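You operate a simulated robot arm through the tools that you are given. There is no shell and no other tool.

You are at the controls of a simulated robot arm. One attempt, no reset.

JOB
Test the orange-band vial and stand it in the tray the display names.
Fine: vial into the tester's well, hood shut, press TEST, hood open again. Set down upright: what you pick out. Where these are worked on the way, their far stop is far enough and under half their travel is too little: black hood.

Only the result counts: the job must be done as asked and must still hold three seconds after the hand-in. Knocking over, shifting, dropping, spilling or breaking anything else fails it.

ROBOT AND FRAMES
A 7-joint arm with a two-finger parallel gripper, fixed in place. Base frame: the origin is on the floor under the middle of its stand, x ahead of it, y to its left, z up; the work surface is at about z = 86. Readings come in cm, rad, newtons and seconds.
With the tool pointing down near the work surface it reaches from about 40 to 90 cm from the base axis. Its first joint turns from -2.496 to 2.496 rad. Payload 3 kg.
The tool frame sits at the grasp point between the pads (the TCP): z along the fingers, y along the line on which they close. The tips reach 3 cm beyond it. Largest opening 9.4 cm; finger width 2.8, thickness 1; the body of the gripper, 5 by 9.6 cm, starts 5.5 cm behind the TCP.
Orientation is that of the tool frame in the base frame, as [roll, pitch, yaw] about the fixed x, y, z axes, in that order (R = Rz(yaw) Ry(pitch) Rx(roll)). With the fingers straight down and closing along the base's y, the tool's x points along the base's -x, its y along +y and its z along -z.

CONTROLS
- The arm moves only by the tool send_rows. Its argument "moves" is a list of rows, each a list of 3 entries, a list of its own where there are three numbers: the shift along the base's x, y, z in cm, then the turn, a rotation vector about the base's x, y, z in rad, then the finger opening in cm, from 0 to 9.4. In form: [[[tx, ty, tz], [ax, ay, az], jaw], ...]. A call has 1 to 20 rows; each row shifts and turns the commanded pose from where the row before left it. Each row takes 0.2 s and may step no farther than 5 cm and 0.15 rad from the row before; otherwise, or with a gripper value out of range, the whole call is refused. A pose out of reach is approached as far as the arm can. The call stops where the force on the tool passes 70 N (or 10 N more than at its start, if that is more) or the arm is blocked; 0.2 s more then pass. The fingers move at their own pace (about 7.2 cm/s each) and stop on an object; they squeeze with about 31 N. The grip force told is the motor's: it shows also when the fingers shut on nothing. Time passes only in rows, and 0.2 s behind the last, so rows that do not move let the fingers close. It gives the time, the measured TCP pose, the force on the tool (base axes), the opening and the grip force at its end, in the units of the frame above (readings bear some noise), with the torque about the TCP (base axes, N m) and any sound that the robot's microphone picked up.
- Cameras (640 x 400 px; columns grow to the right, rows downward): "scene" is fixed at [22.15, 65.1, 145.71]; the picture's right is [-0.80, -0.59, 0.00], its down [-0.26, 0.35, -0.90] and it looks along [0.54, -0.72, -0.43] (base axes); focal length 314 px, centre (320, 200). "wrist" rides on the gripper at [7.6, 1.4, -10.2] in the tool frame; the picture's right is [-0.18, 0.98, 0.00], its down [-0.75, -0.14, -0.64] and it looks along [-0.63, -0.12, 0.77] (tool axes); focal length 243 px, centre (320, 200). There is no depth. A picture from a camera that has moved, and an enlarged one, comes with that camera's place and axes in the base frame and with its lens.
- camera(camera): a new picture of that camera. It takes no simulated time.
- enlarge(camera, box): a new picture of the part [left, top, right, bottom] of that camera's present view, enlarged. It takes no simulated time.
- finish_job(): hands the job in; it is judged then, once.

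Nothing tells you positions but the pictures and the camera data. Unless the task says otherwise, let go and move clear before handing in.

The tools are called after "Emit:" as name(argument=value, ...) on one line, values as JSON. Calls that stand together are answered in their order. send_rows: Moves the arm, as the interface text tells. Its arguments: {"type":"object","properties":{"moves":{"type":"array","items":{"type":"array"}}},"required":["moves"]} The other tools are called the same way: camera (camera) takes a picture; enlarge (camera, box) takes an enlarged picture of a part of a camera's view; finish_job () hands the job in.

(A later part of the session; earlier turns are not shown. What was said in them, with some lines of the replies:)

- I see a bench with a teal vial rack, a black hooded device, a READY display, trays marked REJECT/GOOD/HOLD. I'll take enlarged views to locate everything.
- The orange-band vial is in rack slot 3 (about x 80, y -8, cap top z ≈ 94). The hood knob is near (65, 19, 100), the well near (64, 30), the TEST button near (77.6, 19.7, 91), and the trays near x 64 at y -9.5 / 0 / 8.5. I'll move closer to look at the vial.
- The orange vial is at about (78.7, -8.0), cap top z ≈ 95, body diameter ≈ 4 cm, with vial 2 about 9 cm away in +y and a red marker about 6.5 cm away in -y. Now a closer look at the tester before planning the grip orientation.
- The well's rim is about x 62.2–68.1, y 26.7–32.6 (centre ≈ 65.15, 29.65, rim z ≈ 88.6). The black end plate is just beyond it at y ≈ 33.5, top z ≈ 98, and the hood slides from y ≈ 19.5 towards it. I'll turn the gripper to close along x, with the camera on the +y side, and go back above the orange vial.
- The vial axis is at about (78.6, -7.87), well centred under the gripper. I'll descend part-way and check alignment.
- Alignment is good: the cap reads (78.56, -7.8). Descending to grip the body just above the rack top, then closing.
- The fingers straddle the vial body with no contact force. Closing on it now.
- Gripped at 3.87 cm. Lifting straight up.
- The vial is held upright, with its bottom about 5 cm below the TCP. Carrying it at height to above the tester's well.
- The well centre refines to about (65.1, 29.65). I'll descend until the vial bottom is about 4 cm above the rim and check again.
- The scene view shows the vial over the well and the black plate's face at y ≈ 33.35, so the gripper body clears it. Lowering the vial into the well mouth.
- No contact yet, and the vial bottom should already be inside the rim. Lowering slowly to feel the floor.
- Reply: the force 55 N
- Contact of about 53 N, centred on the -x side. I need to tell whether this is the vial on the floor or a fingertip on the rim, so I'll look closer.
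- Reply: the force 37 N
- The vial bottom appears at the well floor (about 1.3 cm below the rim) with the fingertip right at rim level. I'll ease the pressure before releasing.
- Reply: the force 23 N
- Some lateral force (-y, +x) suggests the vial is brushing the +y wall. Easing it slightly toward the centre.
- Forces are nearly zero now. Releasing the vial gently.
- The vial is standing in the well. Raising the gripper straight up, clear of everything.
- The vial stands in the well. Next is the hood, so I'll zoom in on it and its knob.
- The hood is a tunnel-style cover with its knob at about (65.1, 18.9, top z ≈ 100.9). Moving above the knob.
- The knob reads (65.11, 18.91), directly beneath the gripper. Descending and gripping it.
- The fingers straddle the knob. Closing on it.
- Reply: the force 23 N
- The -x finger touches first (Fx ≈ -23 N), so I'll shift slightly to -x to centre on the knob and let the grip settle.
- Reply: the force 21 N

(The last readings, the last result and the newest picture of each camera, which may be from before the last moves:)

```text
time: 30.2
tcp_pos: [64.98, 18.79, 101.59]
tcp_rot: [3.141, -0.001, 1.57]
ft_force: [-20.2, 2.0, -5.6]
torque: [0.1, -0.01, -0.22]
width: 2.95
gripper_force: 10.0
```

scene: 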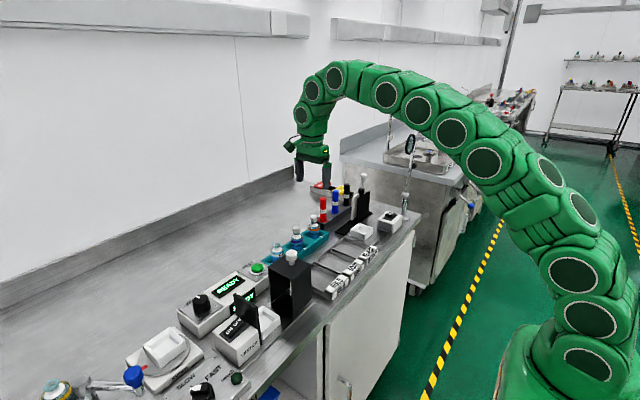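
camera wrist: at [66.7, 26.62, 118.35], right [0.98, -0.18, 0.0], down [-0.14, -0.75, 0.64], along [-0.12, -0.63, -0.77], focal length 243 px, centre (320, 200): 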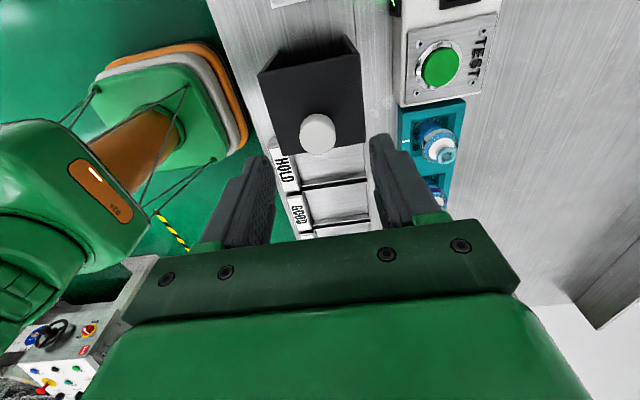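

Emit:
send_rows(moves=[[[-0.1, 0, 0], [0, 0, 0], 1.8], [[0, 0, 0], [0, 0, 0], 1.8]])

Emit:
enlarge(camera="scene", box=[250, 220, 330, 300])

Emit:
camera(camera="wrist")

```text
time: 30.8
tcp_pos: [64.97, 18.94, 101.49]
tcp_rot: [-3.142, 0.0, 1.571]
ft_force: [3.6, -0.3, -13.4]
torque: [0.07, -0.18, 0.18]
width: 2.85
gripper_force: 45.5
```

```text
5.00 times, centred on (290, 260) of scene
camera zoom: at [22.15, 65.1, 145.71], right [-0.8, -0.59, 0.0], down [-0.26, 0.35, -0.9], along [0.54, -0.72, -0.43], focal length 1568 px, centre (470, -100)
```

zoom: 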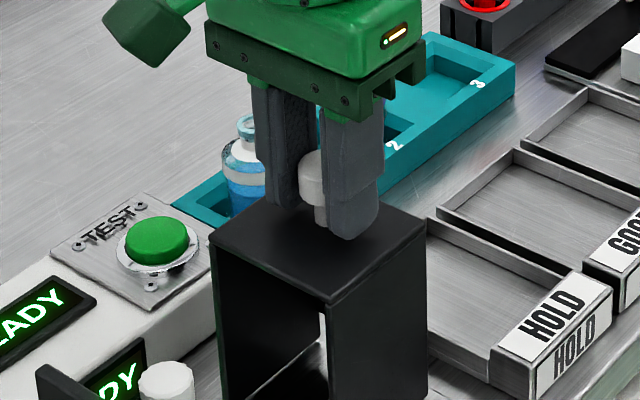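

```text
taken
camera wrist: at [66.42, 26.61, 111.77], right [0.98, -0.18, 0.0], down [-0.14, -0.75, 0.64], along [-0.12, -0.63, -0.77], focal length 243 px, centre (320, 200)
```

wrist: 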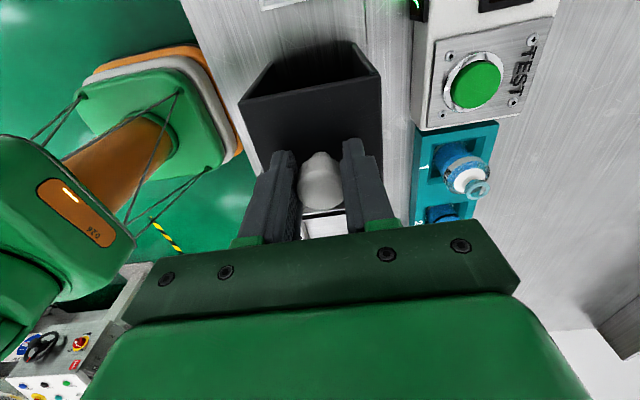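

The knob is gripped at 2.85 cm. Sliding the hood in +y, with a short test first.

Emit:
send_rows(moves=[[[0, 0.2, -0.06], [0, 0, 0], 1.8], [[0, 0.4, 0], [0, 0, 0], 1.8], [[0, 0.6, 0], [0, 0, 0], 1.8], [[0, 0.6, 0], [0, 0, 0], 1.8], [[0, 0, 0], [0, 0, 0], 1.8]])

Emit:
enlarge(camera="scene", box=[210, 220, 330, 340])

```text
time: 32.0
tcp_pos: [65.02, 20.78, 101.56]
tcp_rot: [3.14, -0.001, 1.57]
ft_force: [36.6, -0.2, -1.4]
torque: [-0.64, 0.01, 0.37]
width: 2.87
gripper_force: 44.9
```

```text
3.33 times, centred on (270, 280) of scene
camera zoom: at [22.15, 65.1, 145.71], right [-0.8, -0.59, 0.0], down [-0.26, 0.35, -0.9], along [0.54, -0.72, -0.43], focal length 1045 px, centre (487, -67)
```

zoom: 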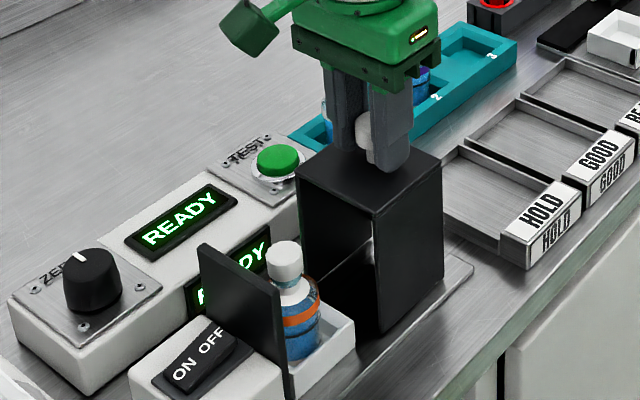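

The hood moves freely, but Fx = +37 N says I'm slightly too far in -x. Correcting while continuing.

Emit:
send_rows(moves=[[[0.1, 0.5, 0], [0, 0, 0], 1.8], [[0.05, 0.6, 0], [0, 0, 0], 1.8], [[0, 0.6, 0], [0, 0, 0], 1.8], [[0, 0, 0], [0, 0, 0], 1.8]])

```text
time: 33.0
tcp_pos: [65.13, 22.51, 101.55]
tcp_rot: [-3.138, 0.0, 1.571]
ft_force: [-20.5, 2.0, 0.1]
torque: [0.74, 0.1, -0.26]
width: 2.87
gripper_force: 45.0
```

Emit:
send_rows(moves=[[[-0.05, 0.6, 0], [0, 0, 0], 1.8], [[0, 0.6, 0], [0, 0, 0], 1.8], [[0, 0.6, 0], [0, 0, 0], 1.8], [[0, 0.6, 0], [0, 0, 0], 1.8], [[0, 0, 0], [0, 0, 0], 1.8]])

Emit:
enlarge(camera="scene", box=[210, 220, 330, 340])

```text
time: 34.2
tcp_pos: [65.09, 24.71, 101.48]
tcp_rot: [3.142, 0.0, 1.571]
ft_force: [1.2, 0.1, -12.7]
torque: [-0.5, -0.12, 0.03]
width: 2.84
gripper_force: 45.1
```

```text
3.33 times, centred on (270, 280) of scene
camera zoom: at [22.15, 65.1, 145.71], right [-0.8, -0.59, 0.0], down [-0.26, 0.35, -0.9], along [0.54, -0.72, -0.43], focal length 1045 px, centre (487, -67)
```

zoom: 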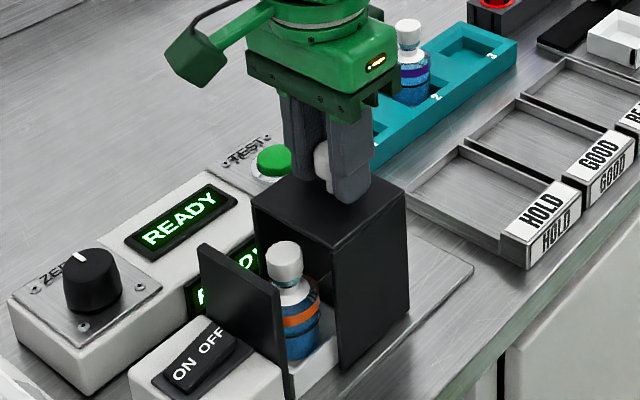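

The hood is sliding properly and is over the well's near edge. Continuing toward the far stop.

Emit:
send_rows(moves=[[[0, 0.6, -0.04], [0, 0, 0], 1.8], [[0, 0.6, 0], [0, 0, 0], 1.8], [[0, 0.6, 0], [0, 0, 0], 1.8], [[0, 0.6, 0], [0, 0, 0], 1.8], [[0, 0.6, 0], [0, 0, 0], 1.8], [[0, 0, 0], [0, 0, 0], 1.8]])

Emit:
enlarge(camera="scene", box=[210, 220, 330, 340])

```text
time: 35.6
tcp_pos: [64.97, 27.9, 101.61]
tcp_rot: [3.139, -0.002, 1.572]
ft_force: [23.5, 0.1, -5.4]
torque: [0.21, -0.06, 0.26]
width: 2.86
gripper_force: 45.1
```

```text
3.33 times, centred on (270, 280) of scene
camera zoom: at [22.15, 65.1, 145.71], right [-0.8, -0.59, 0.0], down [-0.26, 0.35, -0.9], along [0.54, -0.72, -0.43], focal length 1045 px, centre (487, -67)
```

zoom: 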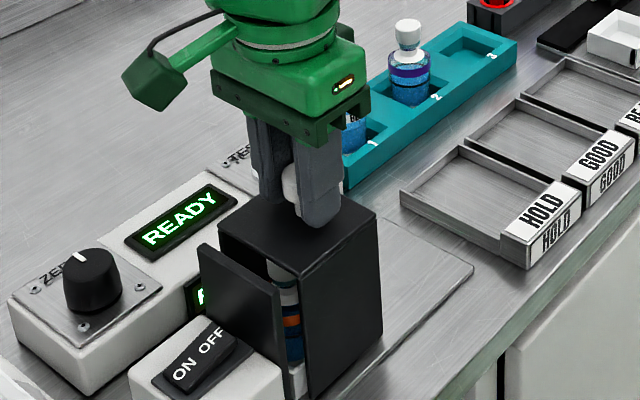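

Emit:
send_rows(moves=[[[0.07, 0.4, 0], [0, 0, 0], 1.8], [[0, 0.3, 0], [0, 0, 0], 1.8], [[0, 0.2, 0], [0, 0, 0], 1.8], [[0, 0.2, 0], [0, 0, 0], 1.8], [[0, 0, 0], [0, 0, 0], 1.8]])

Emit:
enlarge(camera="scene", box=[210, 220, 330, 340])

```text
time: 36.8
tcp_pos: [65.07, 28.87, 101.51]
tcp_rot: [3.14, -0.001, 1.572]
ft_force: [19.9, -6.0, 10.4]
torque: [-0.08, 0.07, 0.17]
width: 2.8
gripper_force: 44.7
```

```text
3.33 times, centred on (270, 280) of scene
camera zoom: at [22.15, 65.1, 145.71], right [-0.8, -0.59, 0.0], down [-0.26, 0.35, -0.9], along [0.54, -0.72, -0.43], focal length 1045 px, centre (487, -67)
```

zoom: 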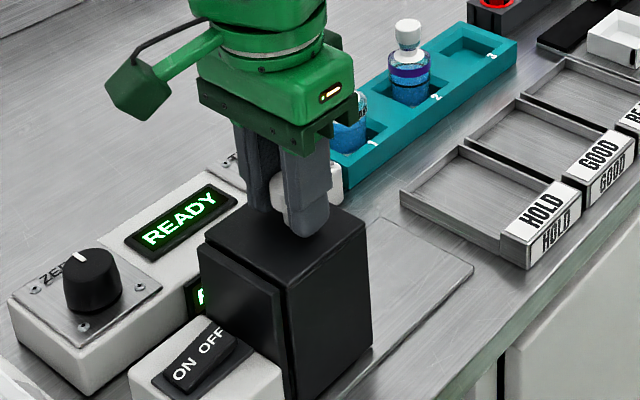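

Nearly against the plate. Small steps until the far stop is felt.

Emit:
send_rows(moves=[[[0.05, 0.15, 0], [0, 0, 0], 1.8], [[0, 0.15, 0], [0, 0, 0], 1.8], [[0, 0, 0], [0, 0, 0], 1.8]])

Emit:
enlarge(camera="scene", box=[235, 270, 295, 340])

```text
time: 37.6
tcp_pos: [65.07, 28.95, 101.44]
tcp_rot: [-3.14, 0.004, 1.57]
ft_force: [-20.6, -57.1, 22.7]
torque: [-0.71, 0.22, -0.16]
width: 2.84
gripper_force: 45.1
```

```text
5.71 times, centred on (265, 305) of scene
camera zoom: at [22.15, 65.1, 145.71], right [-0.8, -0.59, 0.0], down [-0.26, 0.35, -0.9], along [0.54, -0.72, -0.43], focal length 1792 px, centre (634, -400)
```

zoom: 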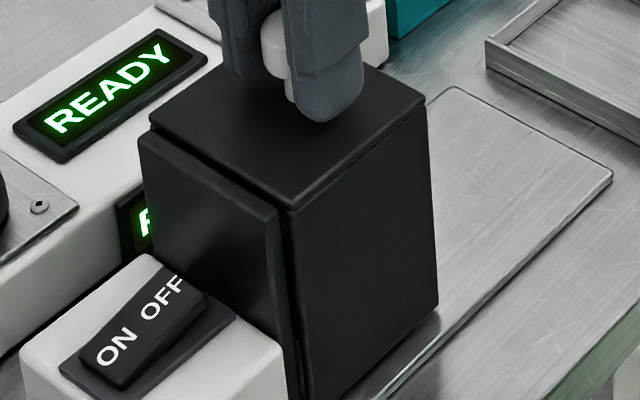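

The far stop is reached (Fy ≈ -57 N, hood against the plate). I'll relax the push, release the knob and lift away.

Emit:
send_rows(moves=[[[-0.06, -0.2, 0.05], [0, 0, 0], 1.8], [[0, 0, 0], [0, 0, 0], 1.8]])

```text
time: 38.2
tcp_pos: [65.06, 28.9, 101.59]
tcp_rot: [-3.14, 0.001, 1.57]
ft_force: [-20.1, -46.6, 3.6]
torque: [-0.67, -0.12, -0.01]
width: 2.84
gripper_force: 45.8
```

Emit:
send_rows(moves=[[[-0.05, -0.12, 0], [0, 0, 0], 1.8], [[0, 0, 0], [0, 0, 0], 1.8]])

```text
time: 38.8
tcp_pos: [65.04, 29.01, 101.4]
tcp_rot: [3.141, -0.001, 1.571]
ft_force: [5.5, -23.3, -20.1]
torque: [-0.14, -0.24, 0.2]
width: 2.8
gripper_force: 44.8
```

Emit:
send_rows(moves=[[[0, -0.06, -0.05], [0, 0, 0], 2.8], [[0, 0, 0], [0, 0, 0], 4.0], [[0, 0, 0], [0, 0, 0], 5.5], [[0, 0, 0], [0, 0, 0], 6.0], [[0, 0, 0], [0, 0, 0], 6.0]])

Emit:
enlarge(camera="scene", box=[235, 250, 295, 340])

```text
time: 40.0
tcp_pos: [64.96, 28.8, 101.57]
tcp_rot: [3.141, -0.001, 1.571]
ft_force: [-0.9, 0.0, 0.8]
torque: [0.0, -0.02, -0.02]
width: 6.0
gripper_force: 0.0
```

```text
4.44 times, centred on (265, 295) of scene
camera zoom: at [22.15, 65.1, 145.71], right [-0.8, -0.59, 0.0], down [-0.26, 0.35, -0.9], along [0.54, -0.72, -0.43], focal length 1394 px, centre (564, -222)
```

zoom: 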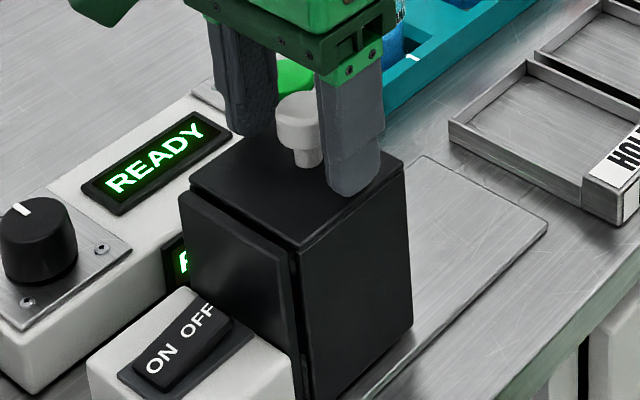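

The hood is shut. Lifting and moving above the green TEST button at about (77.6, 19.05, top z ≈ 91), closing the fingers to use as a pusher.

Emit:
send_rows(moves=[[[0, 0, 1.5], [0, 0, 0], 6], [[0, 0, 2.5], [0, 0, 0], 6], [[0, 0, 2], [0, 0, 0], 6], [[2.6, -2, 0], [0, 0, 0], 4], [[2.6, -2, 0], [0, 0, 0], 2], [[2.6, -2, 0], [0, 0, 0], 0], [[2.6, -2, 0], [0, 0, 0], 0], [[2.2, -1.75, 0], [0, 0, 0], 0], [[0, 0, 0], [0, 0, 0], 0]])

Emit:
camera(camera="wrist")

Emit:
enlarge(camera="scene", box=[210, 180, 330, 340])

```text
time: 42.0
tcp_pos: [77.63, 19.0, 107.51]
tcp_rot: [-3.14, 0.001, 1.572]
ft_force: [0.1, -0.2, -0.7]
torque: [0.0, -0.02, -0.01]
width: 0.0
gripper_force: 31.1
```

```text
taken
camera wrist: at [79.04, 26.64, 117.78], right [0.98, -0.18, 0.0], down [-0.14, -0.75, 0.64], along [-0.12, -0.63, -0.77], focal length 243 px, centre (320, 200)
```

wrist: 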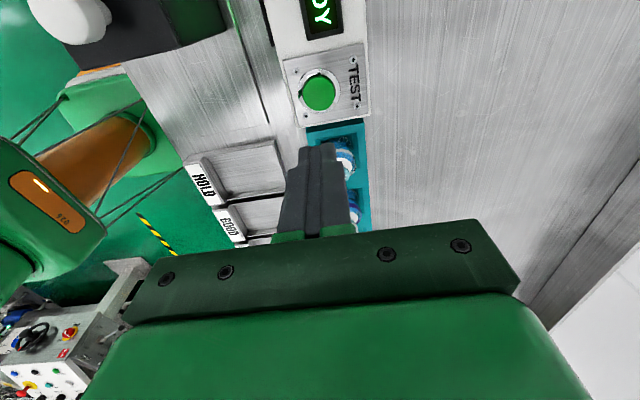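

```text
2.50 times, centred on (270, 260) of scene
camera zoom: at [22.15, 65.1, 145.71], right [-0.8, -0.59, 0.0], down [-0.26, 0.35, -0.9], along [0.54, -0.72, -0.43], focal length 784 px, centre (445, 50)
```

zoom: 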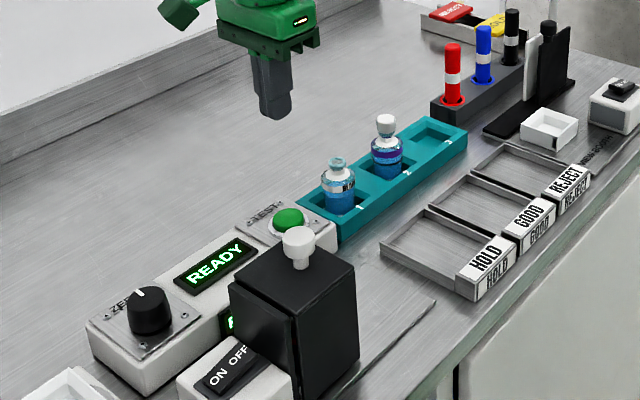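

The button reads (77.53, 19.12), directly below. Descending to just above it.

Emit:
send_rows(moves=[[[-0.07, 0.08, -3], [0, 0, 0], 0], [[0, 0, -3], [0, 0, 0], 0], [[0, 0, -3], [0, 0, 0], 0], [[0, 0, -2.5], [0, 0, 0], 0], [[0, 0, -0.6], [0, 0, 0], 0], [[0, 0, 0], [0, 0, 0], 0]])

Emit:
enlarge(camera="scene", box=[220, 220, 300, 300])

```text
time: 43.4
tcp_pos: [77.29, 19.09, 95.43]
tcp_rot: [3.14, 0.001, 1.571]
ft_force: [-0.9, -0.1, -0.4]
torque: [-0.02, -0.01, 0.02]
width: 0.0
gripper_force: 30.9
```

```text
5.00 times, centred on (260, 260) of scene
camera zoom: at [22.15, 65.1, 145.71], right [-0.8, -0.59, 0.0], down [-0.26, 0.35, -0.9], along [0.54, -0.72, -0.43], focal length 1568 px, centre (620, -100)
```

zoom: 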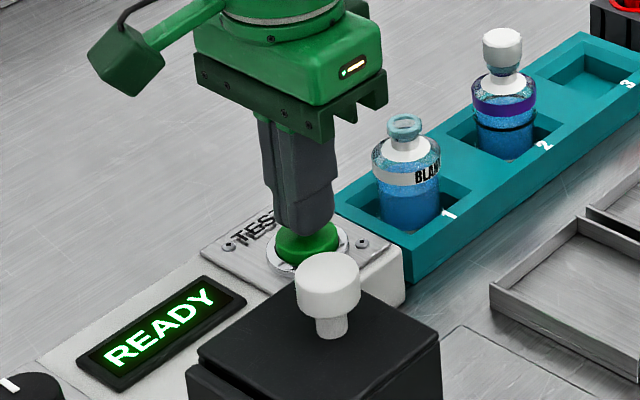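

Fingertips are just above the button. Pressing in small steps while watching the force.

Emit:
send_rows(moves=[[[0.1, 0, -0.3], [0, 0, 0], 0], [[0, 0, -0.3], [0, 0, 0], 0], [[0, 0, -0.2], [0, 0, 0], 0], [[0, 0, -0.2], [0, 0, 0], 0]])

Emit:
enlarge(camera="scene", box=[220, 220, 300, 300])

```text
time: 44.4
tcp_pos: [77.56, 19.02, 94.35]
tcp_rot: [3.142, 0.001, 1.571]
ft_force: [-1.5, 1.7, 4.9]
torque: [-0.01, 0.05, -0.04]
width: 0.01
gripper_force: 30.1
heard: click
```

```text
5.00 times, centred on (260, 260) of scene
camera zoom: at [22.15, 65.1, 145.71], right [-0.8, -0.59, 0.0], down [-0.26, 0.35, -0.9], along [0.54, -0.72, -0.43], focal length 1568 px, centre (620, -100)
```

zoom: 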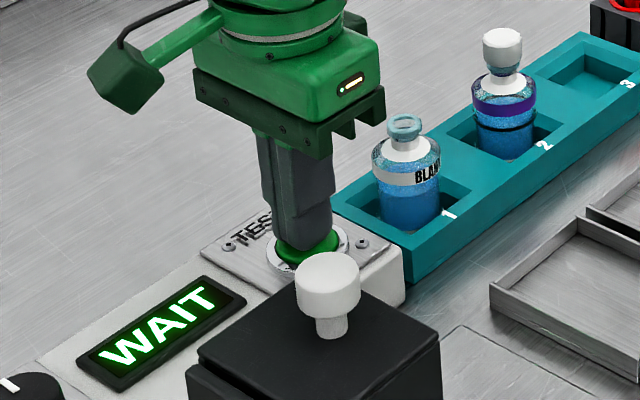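

The button clicked and the display shows WAIT. I'll lift off the button and wait for the result.

Emit:
send_rows(moves=[[[0, 0, 0.5], [0, 0, 0], 0], [[0, 0, 1.5], [0, 0, 0], 0], [[0, 0, 3], [0, 0, 0], 0], [[0, 0, 3], [0, 0, 0], 0], [[0, 0, 3], [0, 0, 0], 0], [[0, 0, 2.5], [0, 0, 0], 0], [[0, 0, 0], [0, 0, 0], 0], [[0, 0, 0], [0, 0, 0], 0], [[0, 0, 0], [0, 0, 0], 0], [[0, 0, 0], [0, 0, 0], 0]])

Emit:
enlarge(camera="scene", box=[190, 220, 310, 340])

```text
time: 46.6
tcp_pos: [77.65, 19.12, 107.9]
tcp_rot: [-3.141, 0.0, 1.57]
ft_force: [0.3, -0.4, -0.6]
torque: [-0.02, -0.01, -0.05]
width: 0.0
gripper_force: 30.9
```

```text
3.33 times, centred on (250, 280) of scene
camera zoom: at [22.15, 65.1, 145.71], right [-0.8, -0.59, 0.0], down [-0.26, 0.35, -0.9], along [0.54, -0.72, -0.43], focal length 1045 px, centre (553, -67)
```

zoom: 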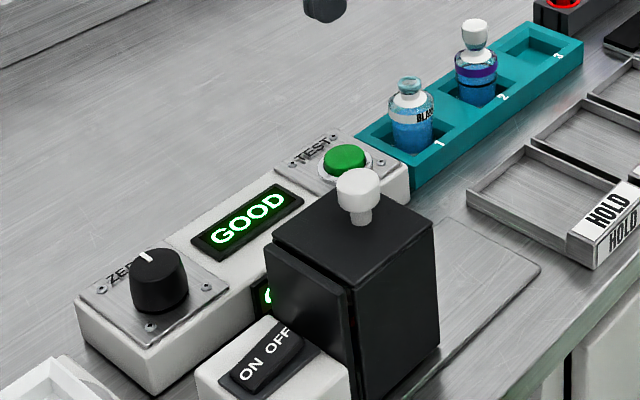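

The display says GOOD. Now I go back to the knob at about (65.05, 28.95) to open the hood.

Emit:
send_rows(moves=[[[-2.5, 2, 0], [0, 0, 0], 2], [[-2.5, 2, 0], [0, 0, 0], 4], [[-2.5, 2, 0], [0, 0, 0], 6], [[-2.5, 2, 0], [0, 0, 0], 6], [[-2.5, 1.85, 0], [0, 0, 0], 6], [[0, 0, 0], [0, 0, 0], 6]])

Emit:
camera(camera="wrist")

```text
time: 48.0
tcp_pos: [65.25, 28.97, 107.7]
tcp_rot: [3.141, 0.001, 1.572]
ft_force: [-0.9, 0.7, -0.2]
torque: [0.01, 0.0, 0.01]
width: 6.0
gripper_force: 0.0
```

```text
taken
camera wrist: at [66.7, 36.61, 118.02], right [0.98, -0.18, 0.0], down [-0.14, -0.75, 0.64], along [-0.12, -0.63, -0.77], focal length 243 px, centre (320, 200)
```

wrist: 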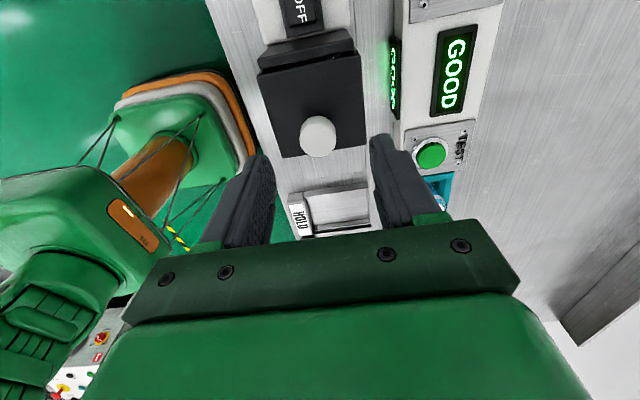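

Emit:
send_rows(moves=[[[-0.15, -0.1, -2.5], [0, 0, 0], 6], [[0, 0, -2.5], [0, 0, 0], 6], [[0, 0, -1.3], [0, 0, 0], 6], [[0, 0, 0], [0, 0, 0], 6], [[0, 0, 0], [0, 0, 0], 4], [[0, 0, 0], [0, 0, 0], 3.2], [[0, 0, 0], [0, 0, 0], 1.8], [[0, 0, 0], [0, 0, 0], 1.8], [[0, 0, 0], [0, 0, 0], 1.8]])

```text
time: 50.0
tcp_pos: [64.94, 28.84, 101.5]
tcp_rot: [-3.141, 0.001, 1.568]
ft_force: [18.9, 0.5, -4.3]
torque: [0.05, -0.04, 0.22]
width: 2.84
gripper_force: 45.0
```

The knob is gripped. Sliding the hood back in -y toward its open stop.

Emit:
send_rows(moves=[[[0.06, -0.2, 0], [0, 0, 0], 1.8], [[0, -0.4, 0], [0, 0, 0], 1.8], [[0, -0.6, 0], [0, 0, 0], 1.8], [[0, -0.6, 0], [0, 0, 0], 1.8], [[0, -0.6, 0], [0, 0, 0], 1.8], [[0, 0, 0], [0, 0, 0], 1.8]])

Emit:
enlarge(camera="scene", box=[210, 220, 330, 340])

```text
time: 51.4
tcp_pos: [64.98, 26.52, 101.38]
tcp_rot: [-3.141, -0.001, 1.568]
ft_force: [7.2, 0.6, -27.3]
torque: [0.32, 0.03, 0.06]
width: 2.83
gripper_force: 44.8
```

```text
3.33 times, centred on (270, 280) of scene
camera zoom: at [22.15, 65.1, 145.71], right [-0.8, -0.59, 0.0], down [-0.26, 0.35, -0.9], along [0.54, -0.72, -0.43], focal length 1045 px, centre (487, -67)
```

zoom: 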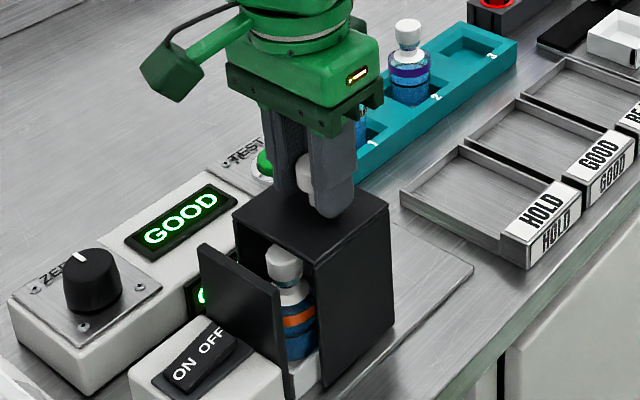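

Emit:
send_rows(moves=[[[0.03, -0.6, -0.1], [0, 0, 0], 1.8], [[0, -0.6, 0], [0, 0, 0], 1.8], [[0, -0.6, 0], [0, 0, 0], 1.8], [[0, -0.6, 0], [0, 0, 0], 1.8], [[0, -0.6, 0], [0, 0, 0], 1.8], [[0, 0, 0], [0, 0, 0], 1.8]])

```text
time: 52.8
tcp_pos: [64.99, 23.5, 101.41]
tcp_rot: [-3.141, 0.002, 1.572]
ft_force: [-23.2, -0.1, -5.7]
torque: [0.04, 0.1, -0.16]
width: 2.85
gripper_force: 45.0
```

Emit:
send_rows(moves=[[[-0.06, -0.6, 0], [0, 0, 0], 1.8], [[0, -0.6, 0], [0, 0, 0], 1.8], [[0, -0.6, 0], [0, 0, 0], 1.8], [[0, -0.6, 0], [0, 0, 0], 1.8], [[0, -0.6, 0], [0, 0, 0], 1.8], [[0, 0, 0], [0, 0, 0], 1.8]])

```text
time: 54.2
tcp_pos: [65.09, 20.42, 101.57]
tcp_rot: [-3.14, 0.0, 1.572]
ft_force: [-9.6, -0.8, -10.7]
torque: [0.26, -0.01, -0.03]
width: 2.83
gripper_force: 45.1
```

Emit:
send_rows(moves=[[[-0.02, -0.5, -0.03], [0, 0, 0], 1.8], [[0, -0.4, 0], [0, 0, 0], 1.8], [[0, -0.3, 0], [0, 0, 0], 1.8], [[0, -0.2, 0], [0, 0, 0], 1.8], [[0, 0, 0], [0, 0, 0], 1.8]])

Emit:
enlarge(camera="scene", box=[210, 220, 330, 340])

```text
time: 55.4
tcp_pos: [65.07, 19.18, 101.45]
tcp_rot: [3.14, 0.0, 1.571]
ft_force: [3.3, -0.9, -2.1]
torque: [0.26, -0.11, 0.12]
width: 2.85
gripper_force: 45.2
```

```text
3.33 times, centred on (270, 280) of scene
camera zoom: at [22.15, 65.1, 145.71], right [-0.8, -0.59, 0.0], down [-0.26, 0.35, -0.9], along [0.54, -0.72, -0.43], focal length 1045 px, centre (487, -67)
```

zoom: 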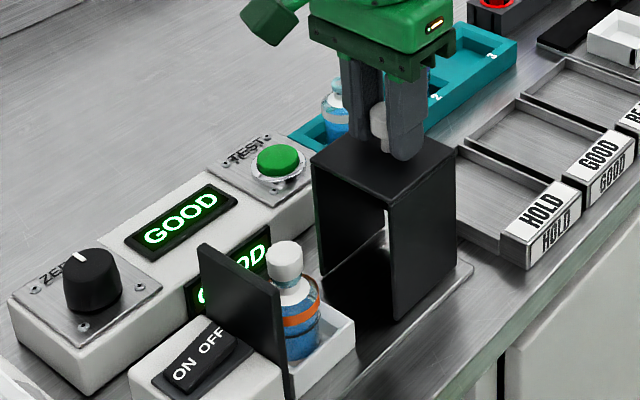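

Almost fully open. Two more small steps to the open stop, then release.

Emit:
send_rows(moves=[[[0, -0.15, 0], [0, 0, 0], 1.8], [[0, -0.15, 0], [0, 0, 0], 1.8], [[0, 0, 0], [0, 0, 0], 1.8]])

```text
time: 56.2
tcp_pos: [64.96, 18.82, 101.49]
tcp_rot: [-3.141, 0.0, 1.57]
ft_force: [2.5, 2.2, 4.0]
torque: [-0.05, -0.04, 0.03]
width: 2.83
gripper_force: 45.1
```

The hood is back at its original open position. Releasing and lifting, then moving above the vial in the well.

Emit:
send_rows(moves=[[[0, 0, 0], [0, 0, 0], 2.9], [[0, 0, 0], [0, 0, 0], 4.0], [[0, 0, 0], [0, 0, 0], 5.5], [[0, 0, 0], [0, 0, 0], 6.0], [[0, 0, 1], [0, 0, 0], 6.0], [[0, 0, 2.5], [0, 0, 0], 6.0], [[0, 0, 3], [0, 0, 0], 6.0], [[0, 0, 2], [0, 0, 0], 6.0], [[0, 2.7, 0], [0, 0, 0], 6.0], [[0, 2.7, 0], [0, 0, 0], 6.0], [[0, 2.7, 0], [0, 0, 0], 6.0], [[0, 2.6, 0], [0, 0, 0], 6.0], [[0, 0, 0], [0, 0, 0], 6.0]])

Emit:
camera(camera="wrist")

Emit:
enlarge(camera="scene", box=[210, 220, 330, 340])

```text
time: 59.0
tcp_pos: [65.01, 29.61, 109.86]
tcp_rot: [3.141, 0.0, 1.571]
ft_force: [-0.3, 0.7, -0.2]
torque: [0.01, 0.01, 0.0]
width: 6.01
gripper_force: 0.1
```

```text
taken
camera wrist: at [66.44, 37.28, 120.03], right [0.98, -0.19, 0.0], down [-0.14, -0.75, 0.64], along [-0.12, -0.63, -0.77], focal length 243 px, centre (320, 200)
```

wrist: 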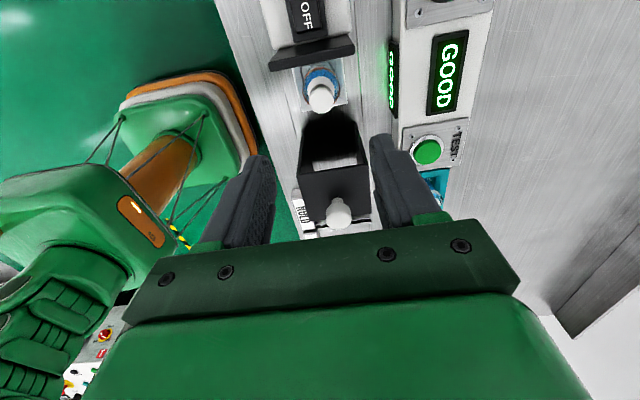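

```text
3.33 times, centred on (270, 280) of scene
camera zoom: at [22.15, 65.1, 145.71], right [-0.8, -0.59, 0.0], down [-0.26, 0.35, -0.9], along [0.54, -0.72, -0.43], focal length 1045 px, centre (487, -67)
```

zoom: 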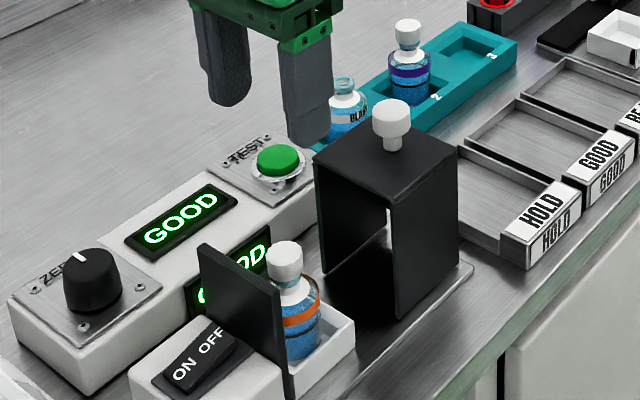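

The display holds GOOD and the vial stands in the well at about (65.1, 29.7). Descending to re-grip it, slightly higher than before so the fingertips stay above the rim.

Emit:
send_rows(moves=[[[0.05, 0.03, -3], [0, 0, 0], 6.5], [[0, 0, -3], [0, 0, 0], 6.5], [[0, 0, -3], [0, 0, 0], 6.5], [[0, 0, -3], [0, 0, 0], 6.5], [[0, 0, -2.5], [0, 0, 0], 6.5], [[0, 0, -2], [0, 0, 0], 6.5], [[0, 0, -0.7], [0, 0, 0], 6.5], [[0, 0, 0], [0, 0, 0], 6.5]])

Emit:
enlarge(camera="scene", box=[235, 270, 305, 340])

```text
time: 60.8
tcp_pos: [64.94, 29.48, 92.78]
tcp_rot: [-3.141, 0.001, 1.571]
ft_force: [-0.2, 0.5, 0.1]
torque: [-0.01, -0.02, -0.02]
width: 6.51
gripper_force: 0.1
```

```text
5.71 times, centred on (270, 305) of scene
camera zoom: at [22.15, 65.1, 145.71], right [-0.8, -0.59, 0.0], down [-0.26, 0.35, -0.9], along [0.54, -0.72, -0.43], focal length 1792 px, centre (606, -400)
```

zoom: 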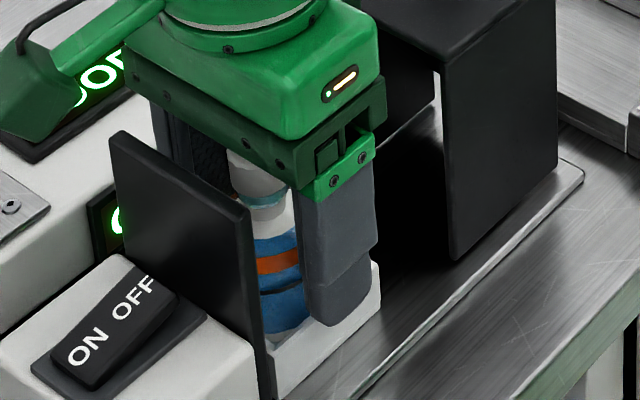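

Emit:
send_rows(moves=[[[0.04, 0, -0.1], [0, 0, 0], 5.5], [[0, 0, 0], [0, 0, 0], 4.8], [[0, 0, 0], [0, 0, 0], 4.3], [[0, 0, 0], [0, 0, 0], 3.9], [[0, 0, 0], [0, 0, 0], 3.0], [[0, 0, 0], [0, 0, 0], 3.0], [[0, 0, 0], [0, 0, 0], 3.0]])

Emit:
enlarge(camera="scene", box=[235, 270, 305, 340])

```text
time: 62.4
tcp_pos: [65.13, 29.55, 92.66]
tcp_rot: [-3.141, 0.0, 1.572]
ft_force: [0.5, 1.5, 0.1]
torque: [0.03, 0.0, 0.01]
width: 3.85
gripper_force: 31.1
```

```text
5.71 times, centred on (270, 305) of scene
camera zoom: at [22.15, 65.1, 145.71], right [-0.8, -0.59, 0.0], down [-0.26, 0.35, -0.9], along [0.54, -0.72, -0.43], focal length 1792 px, centre (606, -400)
```

zoom: 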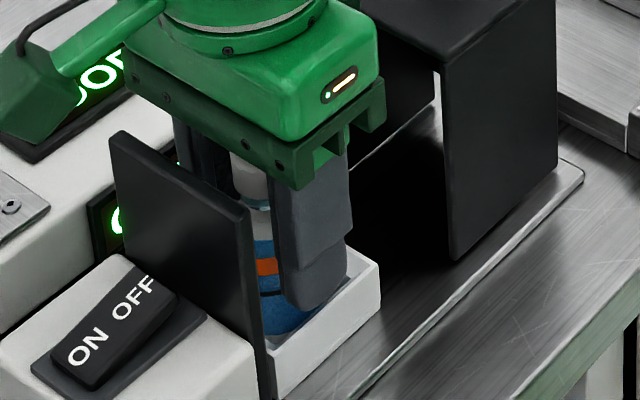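

Gripped again. Lifting straight up out of the well.

Emit:
send_rows(moves=[[[0, 0, 0.7], [0, 0, 0], 3.0], [[0, 0, 1.5], [0, 0, 0], 3.0], [[0, 0, 2], [0, 0, 0], 3.0], [[0, 0, 2.5], [0, 0, 0], 3.0], [[0, 0, 2.5], [0, 0, 0], 3.0], [[0, 0, 2.5], [0, 0, 0], 3.0], [[0, 0, 2.5], [0, 0, 0], 3.0], [[0, 0, 2.5], [0, 0, 0], 3.0], [[0, 0, 2], [0, 0, 0], 3.0], [[0, 0, 0.8], [0, 0, 0], 3.0], [[0, 0, 0], [0, 0, 0], 3.0]])

Emit:
camera(camera="scene")

Emit:
enlarge(camera="scene", box=[280, 210, 400, 310])

```text
time: 64.8
tcp_pos: [65.14, 29.51, 112.27]
tcp_rot: [3.141, -0.001, 1.57]
ft_force: [-1.3, -0.5, -0.6]
torque: [-0.02, -0.04, 0.0]
width: 3.86
gripper_force: 31.0
```

```text
taken
```

scene: 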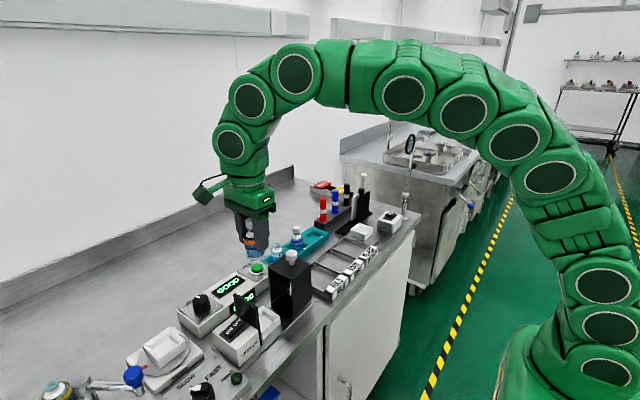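

```text
4.00 times, centred on (340, 260) of scene
camera zoom: at [22.15, 65.1, 145.71], right [-0.8, -0.59, 0.0], down [-0.26, 0.35, -0.9], along [0.54, -0.72, -0.43], focal length 1254 px, centre (240, -40)
```

zoom: 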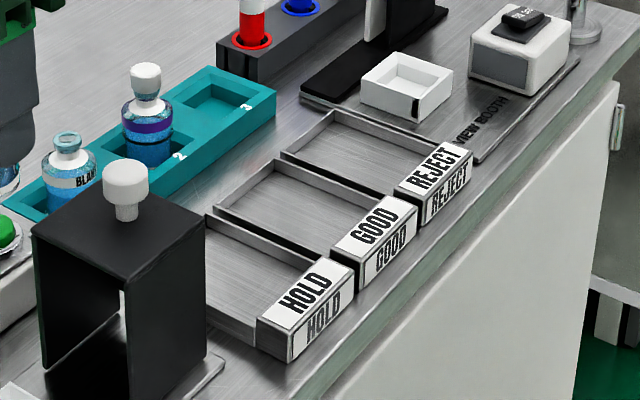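

The display says GOOD. The GOOD tray interior spans about x 61–70, y -4.6 to 3.45 (centre ≈ 65.6, -0.6). Carrying the vial at height to above it.

Emit:
send_rows(moves=[[[0.05, -1, 0], [0, 0, 0], 3.0], [[0.05, -2.2, 0], [0, 0, 0], 3.0], [[0.05, -2.2, 0], [0, 0, 0], 3.0], [[0.05, -2.2, 0], [0, 0, 0], 3.0], [[0.05, -2.2, 0], [0, 0, 0], 3.0], [[0.05, -2.2, 0], [0, 0, 0], 3.0], [[0.05, -2.2, 0], [0, 0, 0], 3.0], [[0.05, -2.2, 0], [0, 0, 0], 3.0], [[0.05, -2.2, 0], [0, 0, 0], 3.0], [[0.05, -2.2, 0], [0, 0, 0], 3.0], [[0.05, -2.2, 0], [0, 0, 0], 3.0], [[0.05, -2.2, 0], [0, 0, 0], 3.0], [[0.05, -2.2, 0], [0, 0, 0], 3.0], [[0.05, -2.0, 0], [0, 0, 0], 3.0], [[0, -0.7, 0], [0, 0, 0], 3.0], [[0, 0, 0], [0, 0, 0], 3.0], [[0, 0, 0], [0, 0, 0], 3.0]])

Emit:
camera(camera="wrist")

Emit:
camera(camera="scene")

```text
time: 68.4
tcp_pos: [65.74, -0.59, 112.15]
tcp_rot: [-3.141, -0.001, 1.571]
ft_force: [0.2, -0.1, -0.5]
torque: [0.02, 0.03, -0.02]
width: 3.82
gripper_force: 31.2
```

```text
taken
camera wrist: at [67.2, 7.09, 122.44], right [0.98, -0.18, 0.0], down [-0.14, -0.75, 0.64], along [-0.12, -0.63, -0.77], focal length 243 px, centre (320, 200)
```

wrist: 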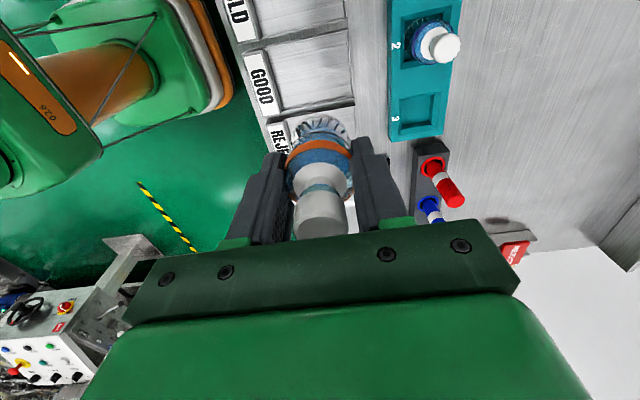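

```text
taken
```

scene: 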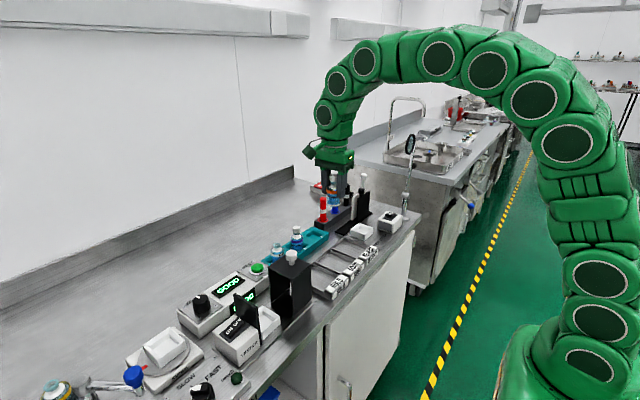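

Emit:
enlarge(camera="wrist", box=[210, 0, 390, 150])

```text
2.67 times, centred on (300, 75) of wrist
camera zoom: at [67.2, 7.09, 122.44], right [0.98, -0.18, 0.0], down [-0.14, -0.75, 0.64], along [-0.12, -0.63, -0.77], focal length 647 px, centre (373, 533)
```

zoom: 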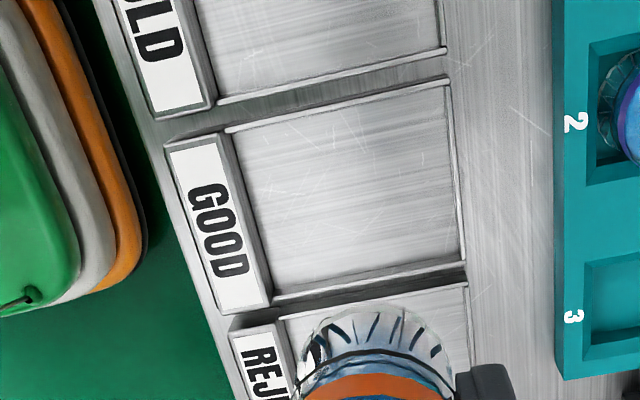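

The GOOD tray interior refines to x ≈ 59.8–69.8, y ≈ -4.5–3.25. I'll descend at (65.3, -0.6).

Emit:
send_rows(moves=[[[-0.4, 0, -2], [0, 0, 0], 3.0], [[0, 0, -2.5], [0, 0, 0], 3.0], [[0, 0, -2.5], [0, 0, 0], 3.0], [[0, 0, -2.5], [0, 0, 0], 3.0], [[0, 0, -2.5], [0, 0, 0], 3.0], [[0, 0, -2.5], [0, 0, 0], 3.0], [[0, 0, -2], [0, 0, 0], 3.0], [[0, 0, -1], [0, 0, 0], 3.0], [[0, 0, 0], [0, 0, 0], 3.0]])

Emit:
enlarge(camera="scene", box=[290, 190, 390, 300])

Emit:
camera(camera="wrist")

```text
time: 70.4
tcp_pos: [65.38, -0.47, 94.75]
tcp_rot: [3.141, 0.001, 1.569]
ft_force: [0.6, -0.5, 0.0]
torque: [-0.01, -0.03, 0.0]
width: 3.83
gripper_force: 31.1
```

```text
3.64 times, centred on (340, 245) of scene
camera zoom: at [22.15, 65.1, 145.71], right [-0.8, -0.59, 0.0], down [-0.26, 0.35, -0.9], along [0.54, -0.72, -0.43], focal length 1140 px, centre (247, 36)
```

zoom: 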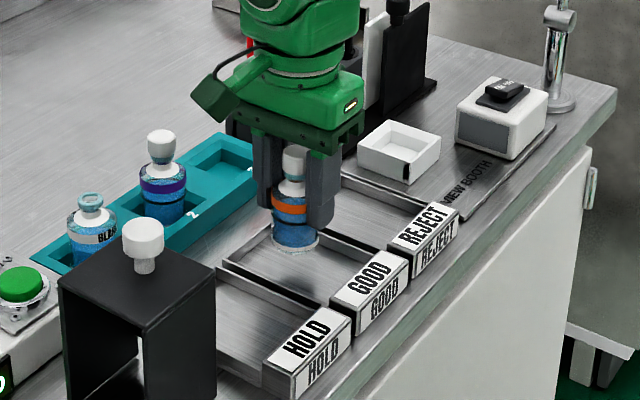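

```text
taken
camera wrist: at [66.87, 7.19, 104.92], right [0.98, -0.18, 0.0], down [-0.14, -0.75, 0.64], along [-0.12, -0.63, -0.77], focal length 243 px, centre (320, 200)
```

wrist: 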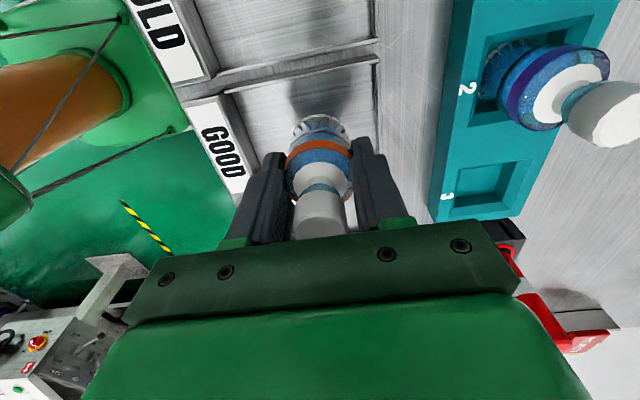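

The vial is over the GOOD tray. Lowering slowly to feel the tray floor.

Emit:
send_rows(moves=[[[0, 0, -0.5], [0, 0, 0], 3.0], [[0, 0, -0.5], [0, 0, 0], 3.0], [[0, 0, -0.4], [0, 0, 0], 3.0], [[0, 0, -0.3], [0, 0, 0], 3.0], [[0, 0, -0.2], [0, 0, 0], 3.0]])

```text
time: 71.6
tcp_pos: [65.37, -0.51, 92.65]
tcp_rot: [-3.141, 0.0, 1.571]
ft_force: [-0.8, 0.3, -0.9]
torque: [0.06, 0.03, 0.02]
width: 3.8
gripper_force: 30.6
```

Emit:
send_rows(moves=[[[0, 0, -0.15], [0, 0, 0], 3.0], [[0, 0, -0.15], [0, 0, 0], 3.0]])

Emit:
enlarge(camera="scene", box=[300, 225, 350, 275])

```text
time: 72.2
tcp_pos: [65.39, -0.68, 92.42]
tcp_rot: [3.14, -0.002, 1.569]
ft_force: [0.0, 0.0, -1.0]
torque: [-0.03, -0.03, -0.03]
width: 3.85
gripper_force: 31.3
```

```text
8.00 times, centred on (325, 250) of scene
camera zoom: at [22.15, 65.1, 145.71], right [-0.8, -0.59, 0.0], down [-0.26, 0.35, -0.9], along [0.54, -0.72, -0.43], focal length 2509 px, centre (280, -200)
```

zoom: 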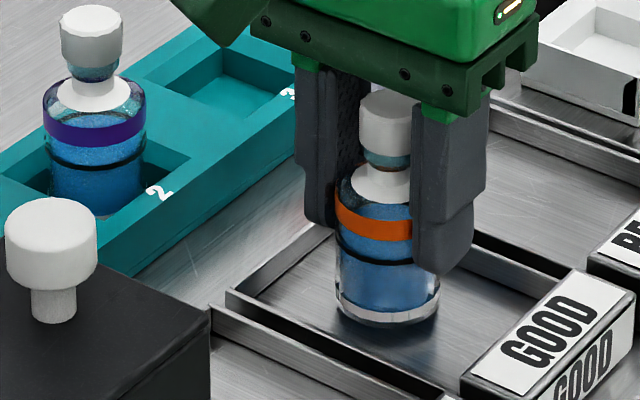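

Emit:
send_rows(moves=[[[0, 0, -0.12], [0, 0, 0], 3.0], [[0, 0, -0.1], [0, 0, 0], 3.0]])

```text
time: 72.8
tcp_pos: [65.41, -0.61, 92.31]
tcp_rot: [3.141, 0.0, 1.571]
ft_force: [-1.2, -2.4, 5.7]
torque: [-0.11, 0.08, 0.0]
width: 3.79
gripper_force: 31.2
```

Contact with the tray floor (Fz ≈ 6 N). Releasing gently.

Emit:
send_rows(moves=[[[0, 0, -0.02], [0, 0, 0], 3.6], [[0, 0, 0], [0, 0, 0], 3.8], [[0, 0, 0], [0, 0, 0], 3.9], [[0, 0, 0], [0, 0, 0], 4.1], [[0, 0, 0], [0, 0, 0], 4.5], [[0, 0, 0], [0, 0, 0], 5.2], [[0, 0, 0], [0, 0, 0], 5.8], [[0, 0, 0], [0, 0, 0], 5.8]])

Emit:
enlarge(camera="scene", box=[300, 225, 350, 275])

Emit:
camera(camera="wrist")

```text
time: 74.6
tcp_pos: [65.45, -0.65, 92.12]
tcp_rot: [3.141, 0.001, 1.572]
ft_force: [-0.3, -1.3, -0.1]
torque: [-0.01, 0.02, 0.02]
width: 5.78
gripper_force: 0.0
```

```text
8.00 times, centred on (325, 250) of scene
camera zoom: at [22.15, 65.1, 145.71], right [-0.8, -0.59, 0.0], down [-0.26, 0.35, -0.9], along [0.54, -0.72, -0.43], focal length 2509 px, centre (280, -200)
```

zoom: 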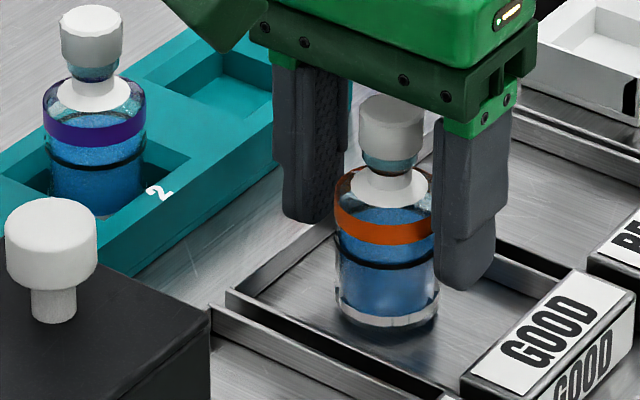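

```text
taken
camera wrist: at [66.81, 7.09, 102.46], right [0.98, -0.18, 0.0], down [-0.14, -0.75, 0.64], along [-0.12, -0.63, -0.77], focal length 243 px, centre (320, 200)
```

wrist: 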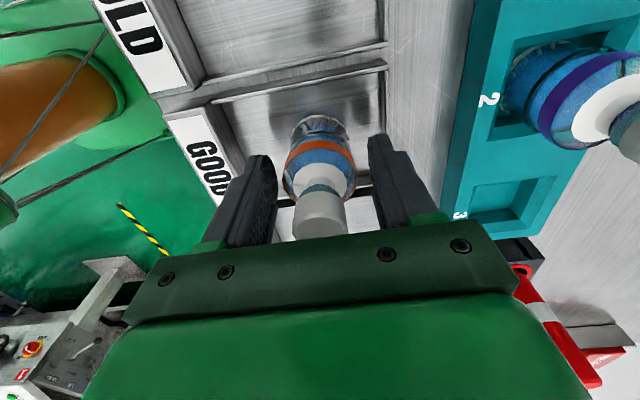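

The vial stands upright and free in the GOOD tray. Lifting straight up and clear.

Emit:
send_rows(moves=[[[0, 0, 0.5], [0, 0, 0], 6], [[0, 0, 1.5], [0, 0, 0], 6], [[0, 0, 2], [0, 0, 0], 6], [[0, 0, 3], [0, 0, 0], 6], [[0, 0, 3], [0, 0, 0], 6], [[0, 0, 3], [0, 0, 0], 6], [[0, 0, 3], [0, 0, 0], 6], [[0, 0, 3], [0, 0, 0], 6], [[0, 0, 3], [0, 0, 0], 6], [[0, 0, 0], [0, 0, 0], 6], [[0, 0, 0], [0, 0, 0], 6]])

Emit:
camera(camera="scene")

Emit:
enlarge(camera="scene", box=[200, 170, 400, 340])

Emit:
camera(camera="wrist")

```text
time: 77.0
tcp_pos: [65.38, -0.51, 114.08]
tcp_rot: [3.141, -0.001, 1.57]
ft_force: [-0.6, 0.0, 0.7]
torque: [0.0, -0.01, 0.0]
width: 5.99
gripper_force: 0.1
```

```text
taken
```

scene: 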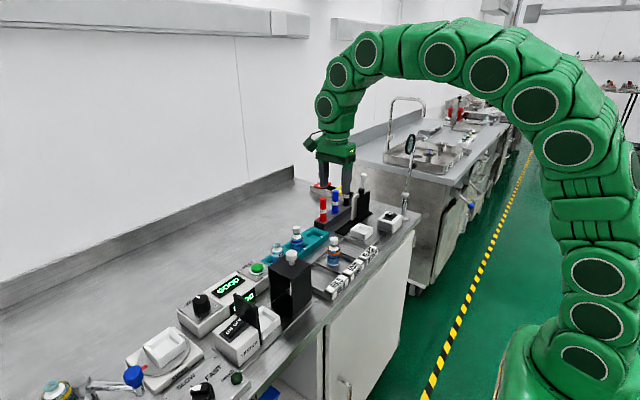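

```text
2.35 times, centred on (300, 255) of scene
camera zoom: at [22.15, 65.1, 145.71], right [-0.8, -0.59, 0.0], down [-0.26, 0.35, -0.9], along [0.54, -0.72, -0.43], focal length 738 px, centre (367, 71)
```

zoom: 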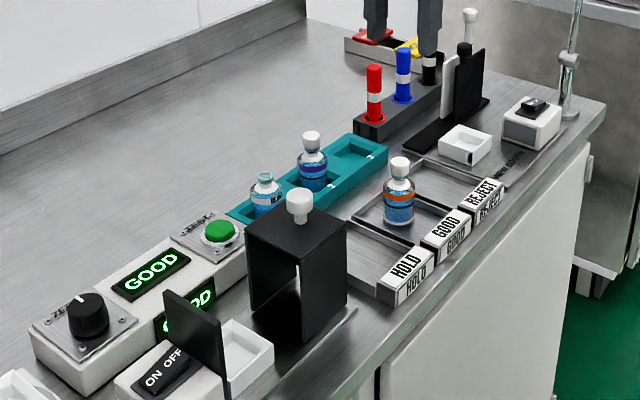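

```text
taken
camera wrist: at [66.81, 7.18, 124.39], right [0.98, -0.18, 0.0], down [-0.14, -0.75, 0.64], along [-0.12, -0.63, -0.77], focal length 243 px, centre (320, 200)
```

wrist: 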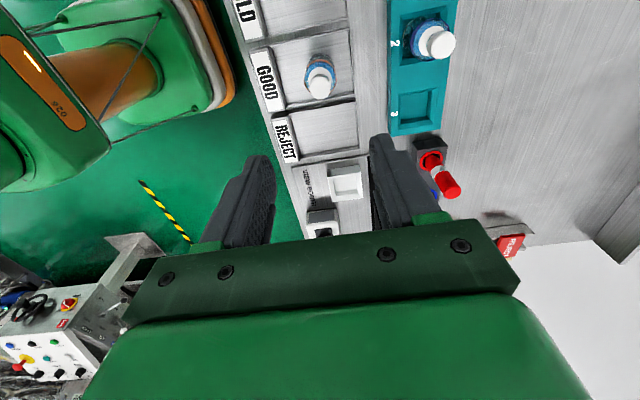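

The orange-band vial stands upright in the GOOD tray and the display still reads GOOD. The hood is fully open, the other items look undisturbed, and the gripper is clear, so I'm handing in.

Emit:
finish_job()

```text
The job is handed in.
```

The orange-band vial was tested, the display read GOOD, and the vial now stands upright in the GOOD tray. I've handed the job in, but no verdict came back.

- **Test:** I stood the vial in the tester's well and slid the black hood to its far stop. I then pressed TEST; it clicked, and the display went from READY to WAIT to GOOD.
- **Hood:** It is open again, back at the position it started from.
- **Well contact:** While lowering the vial into the well I felt about 53 N of contact before easing off. The vial stood upright afterwards and showed no visible damage.
- **At hand-in:** The gripper was open and well above the tray, and in the last pictures nothing else on the bench looked moved.
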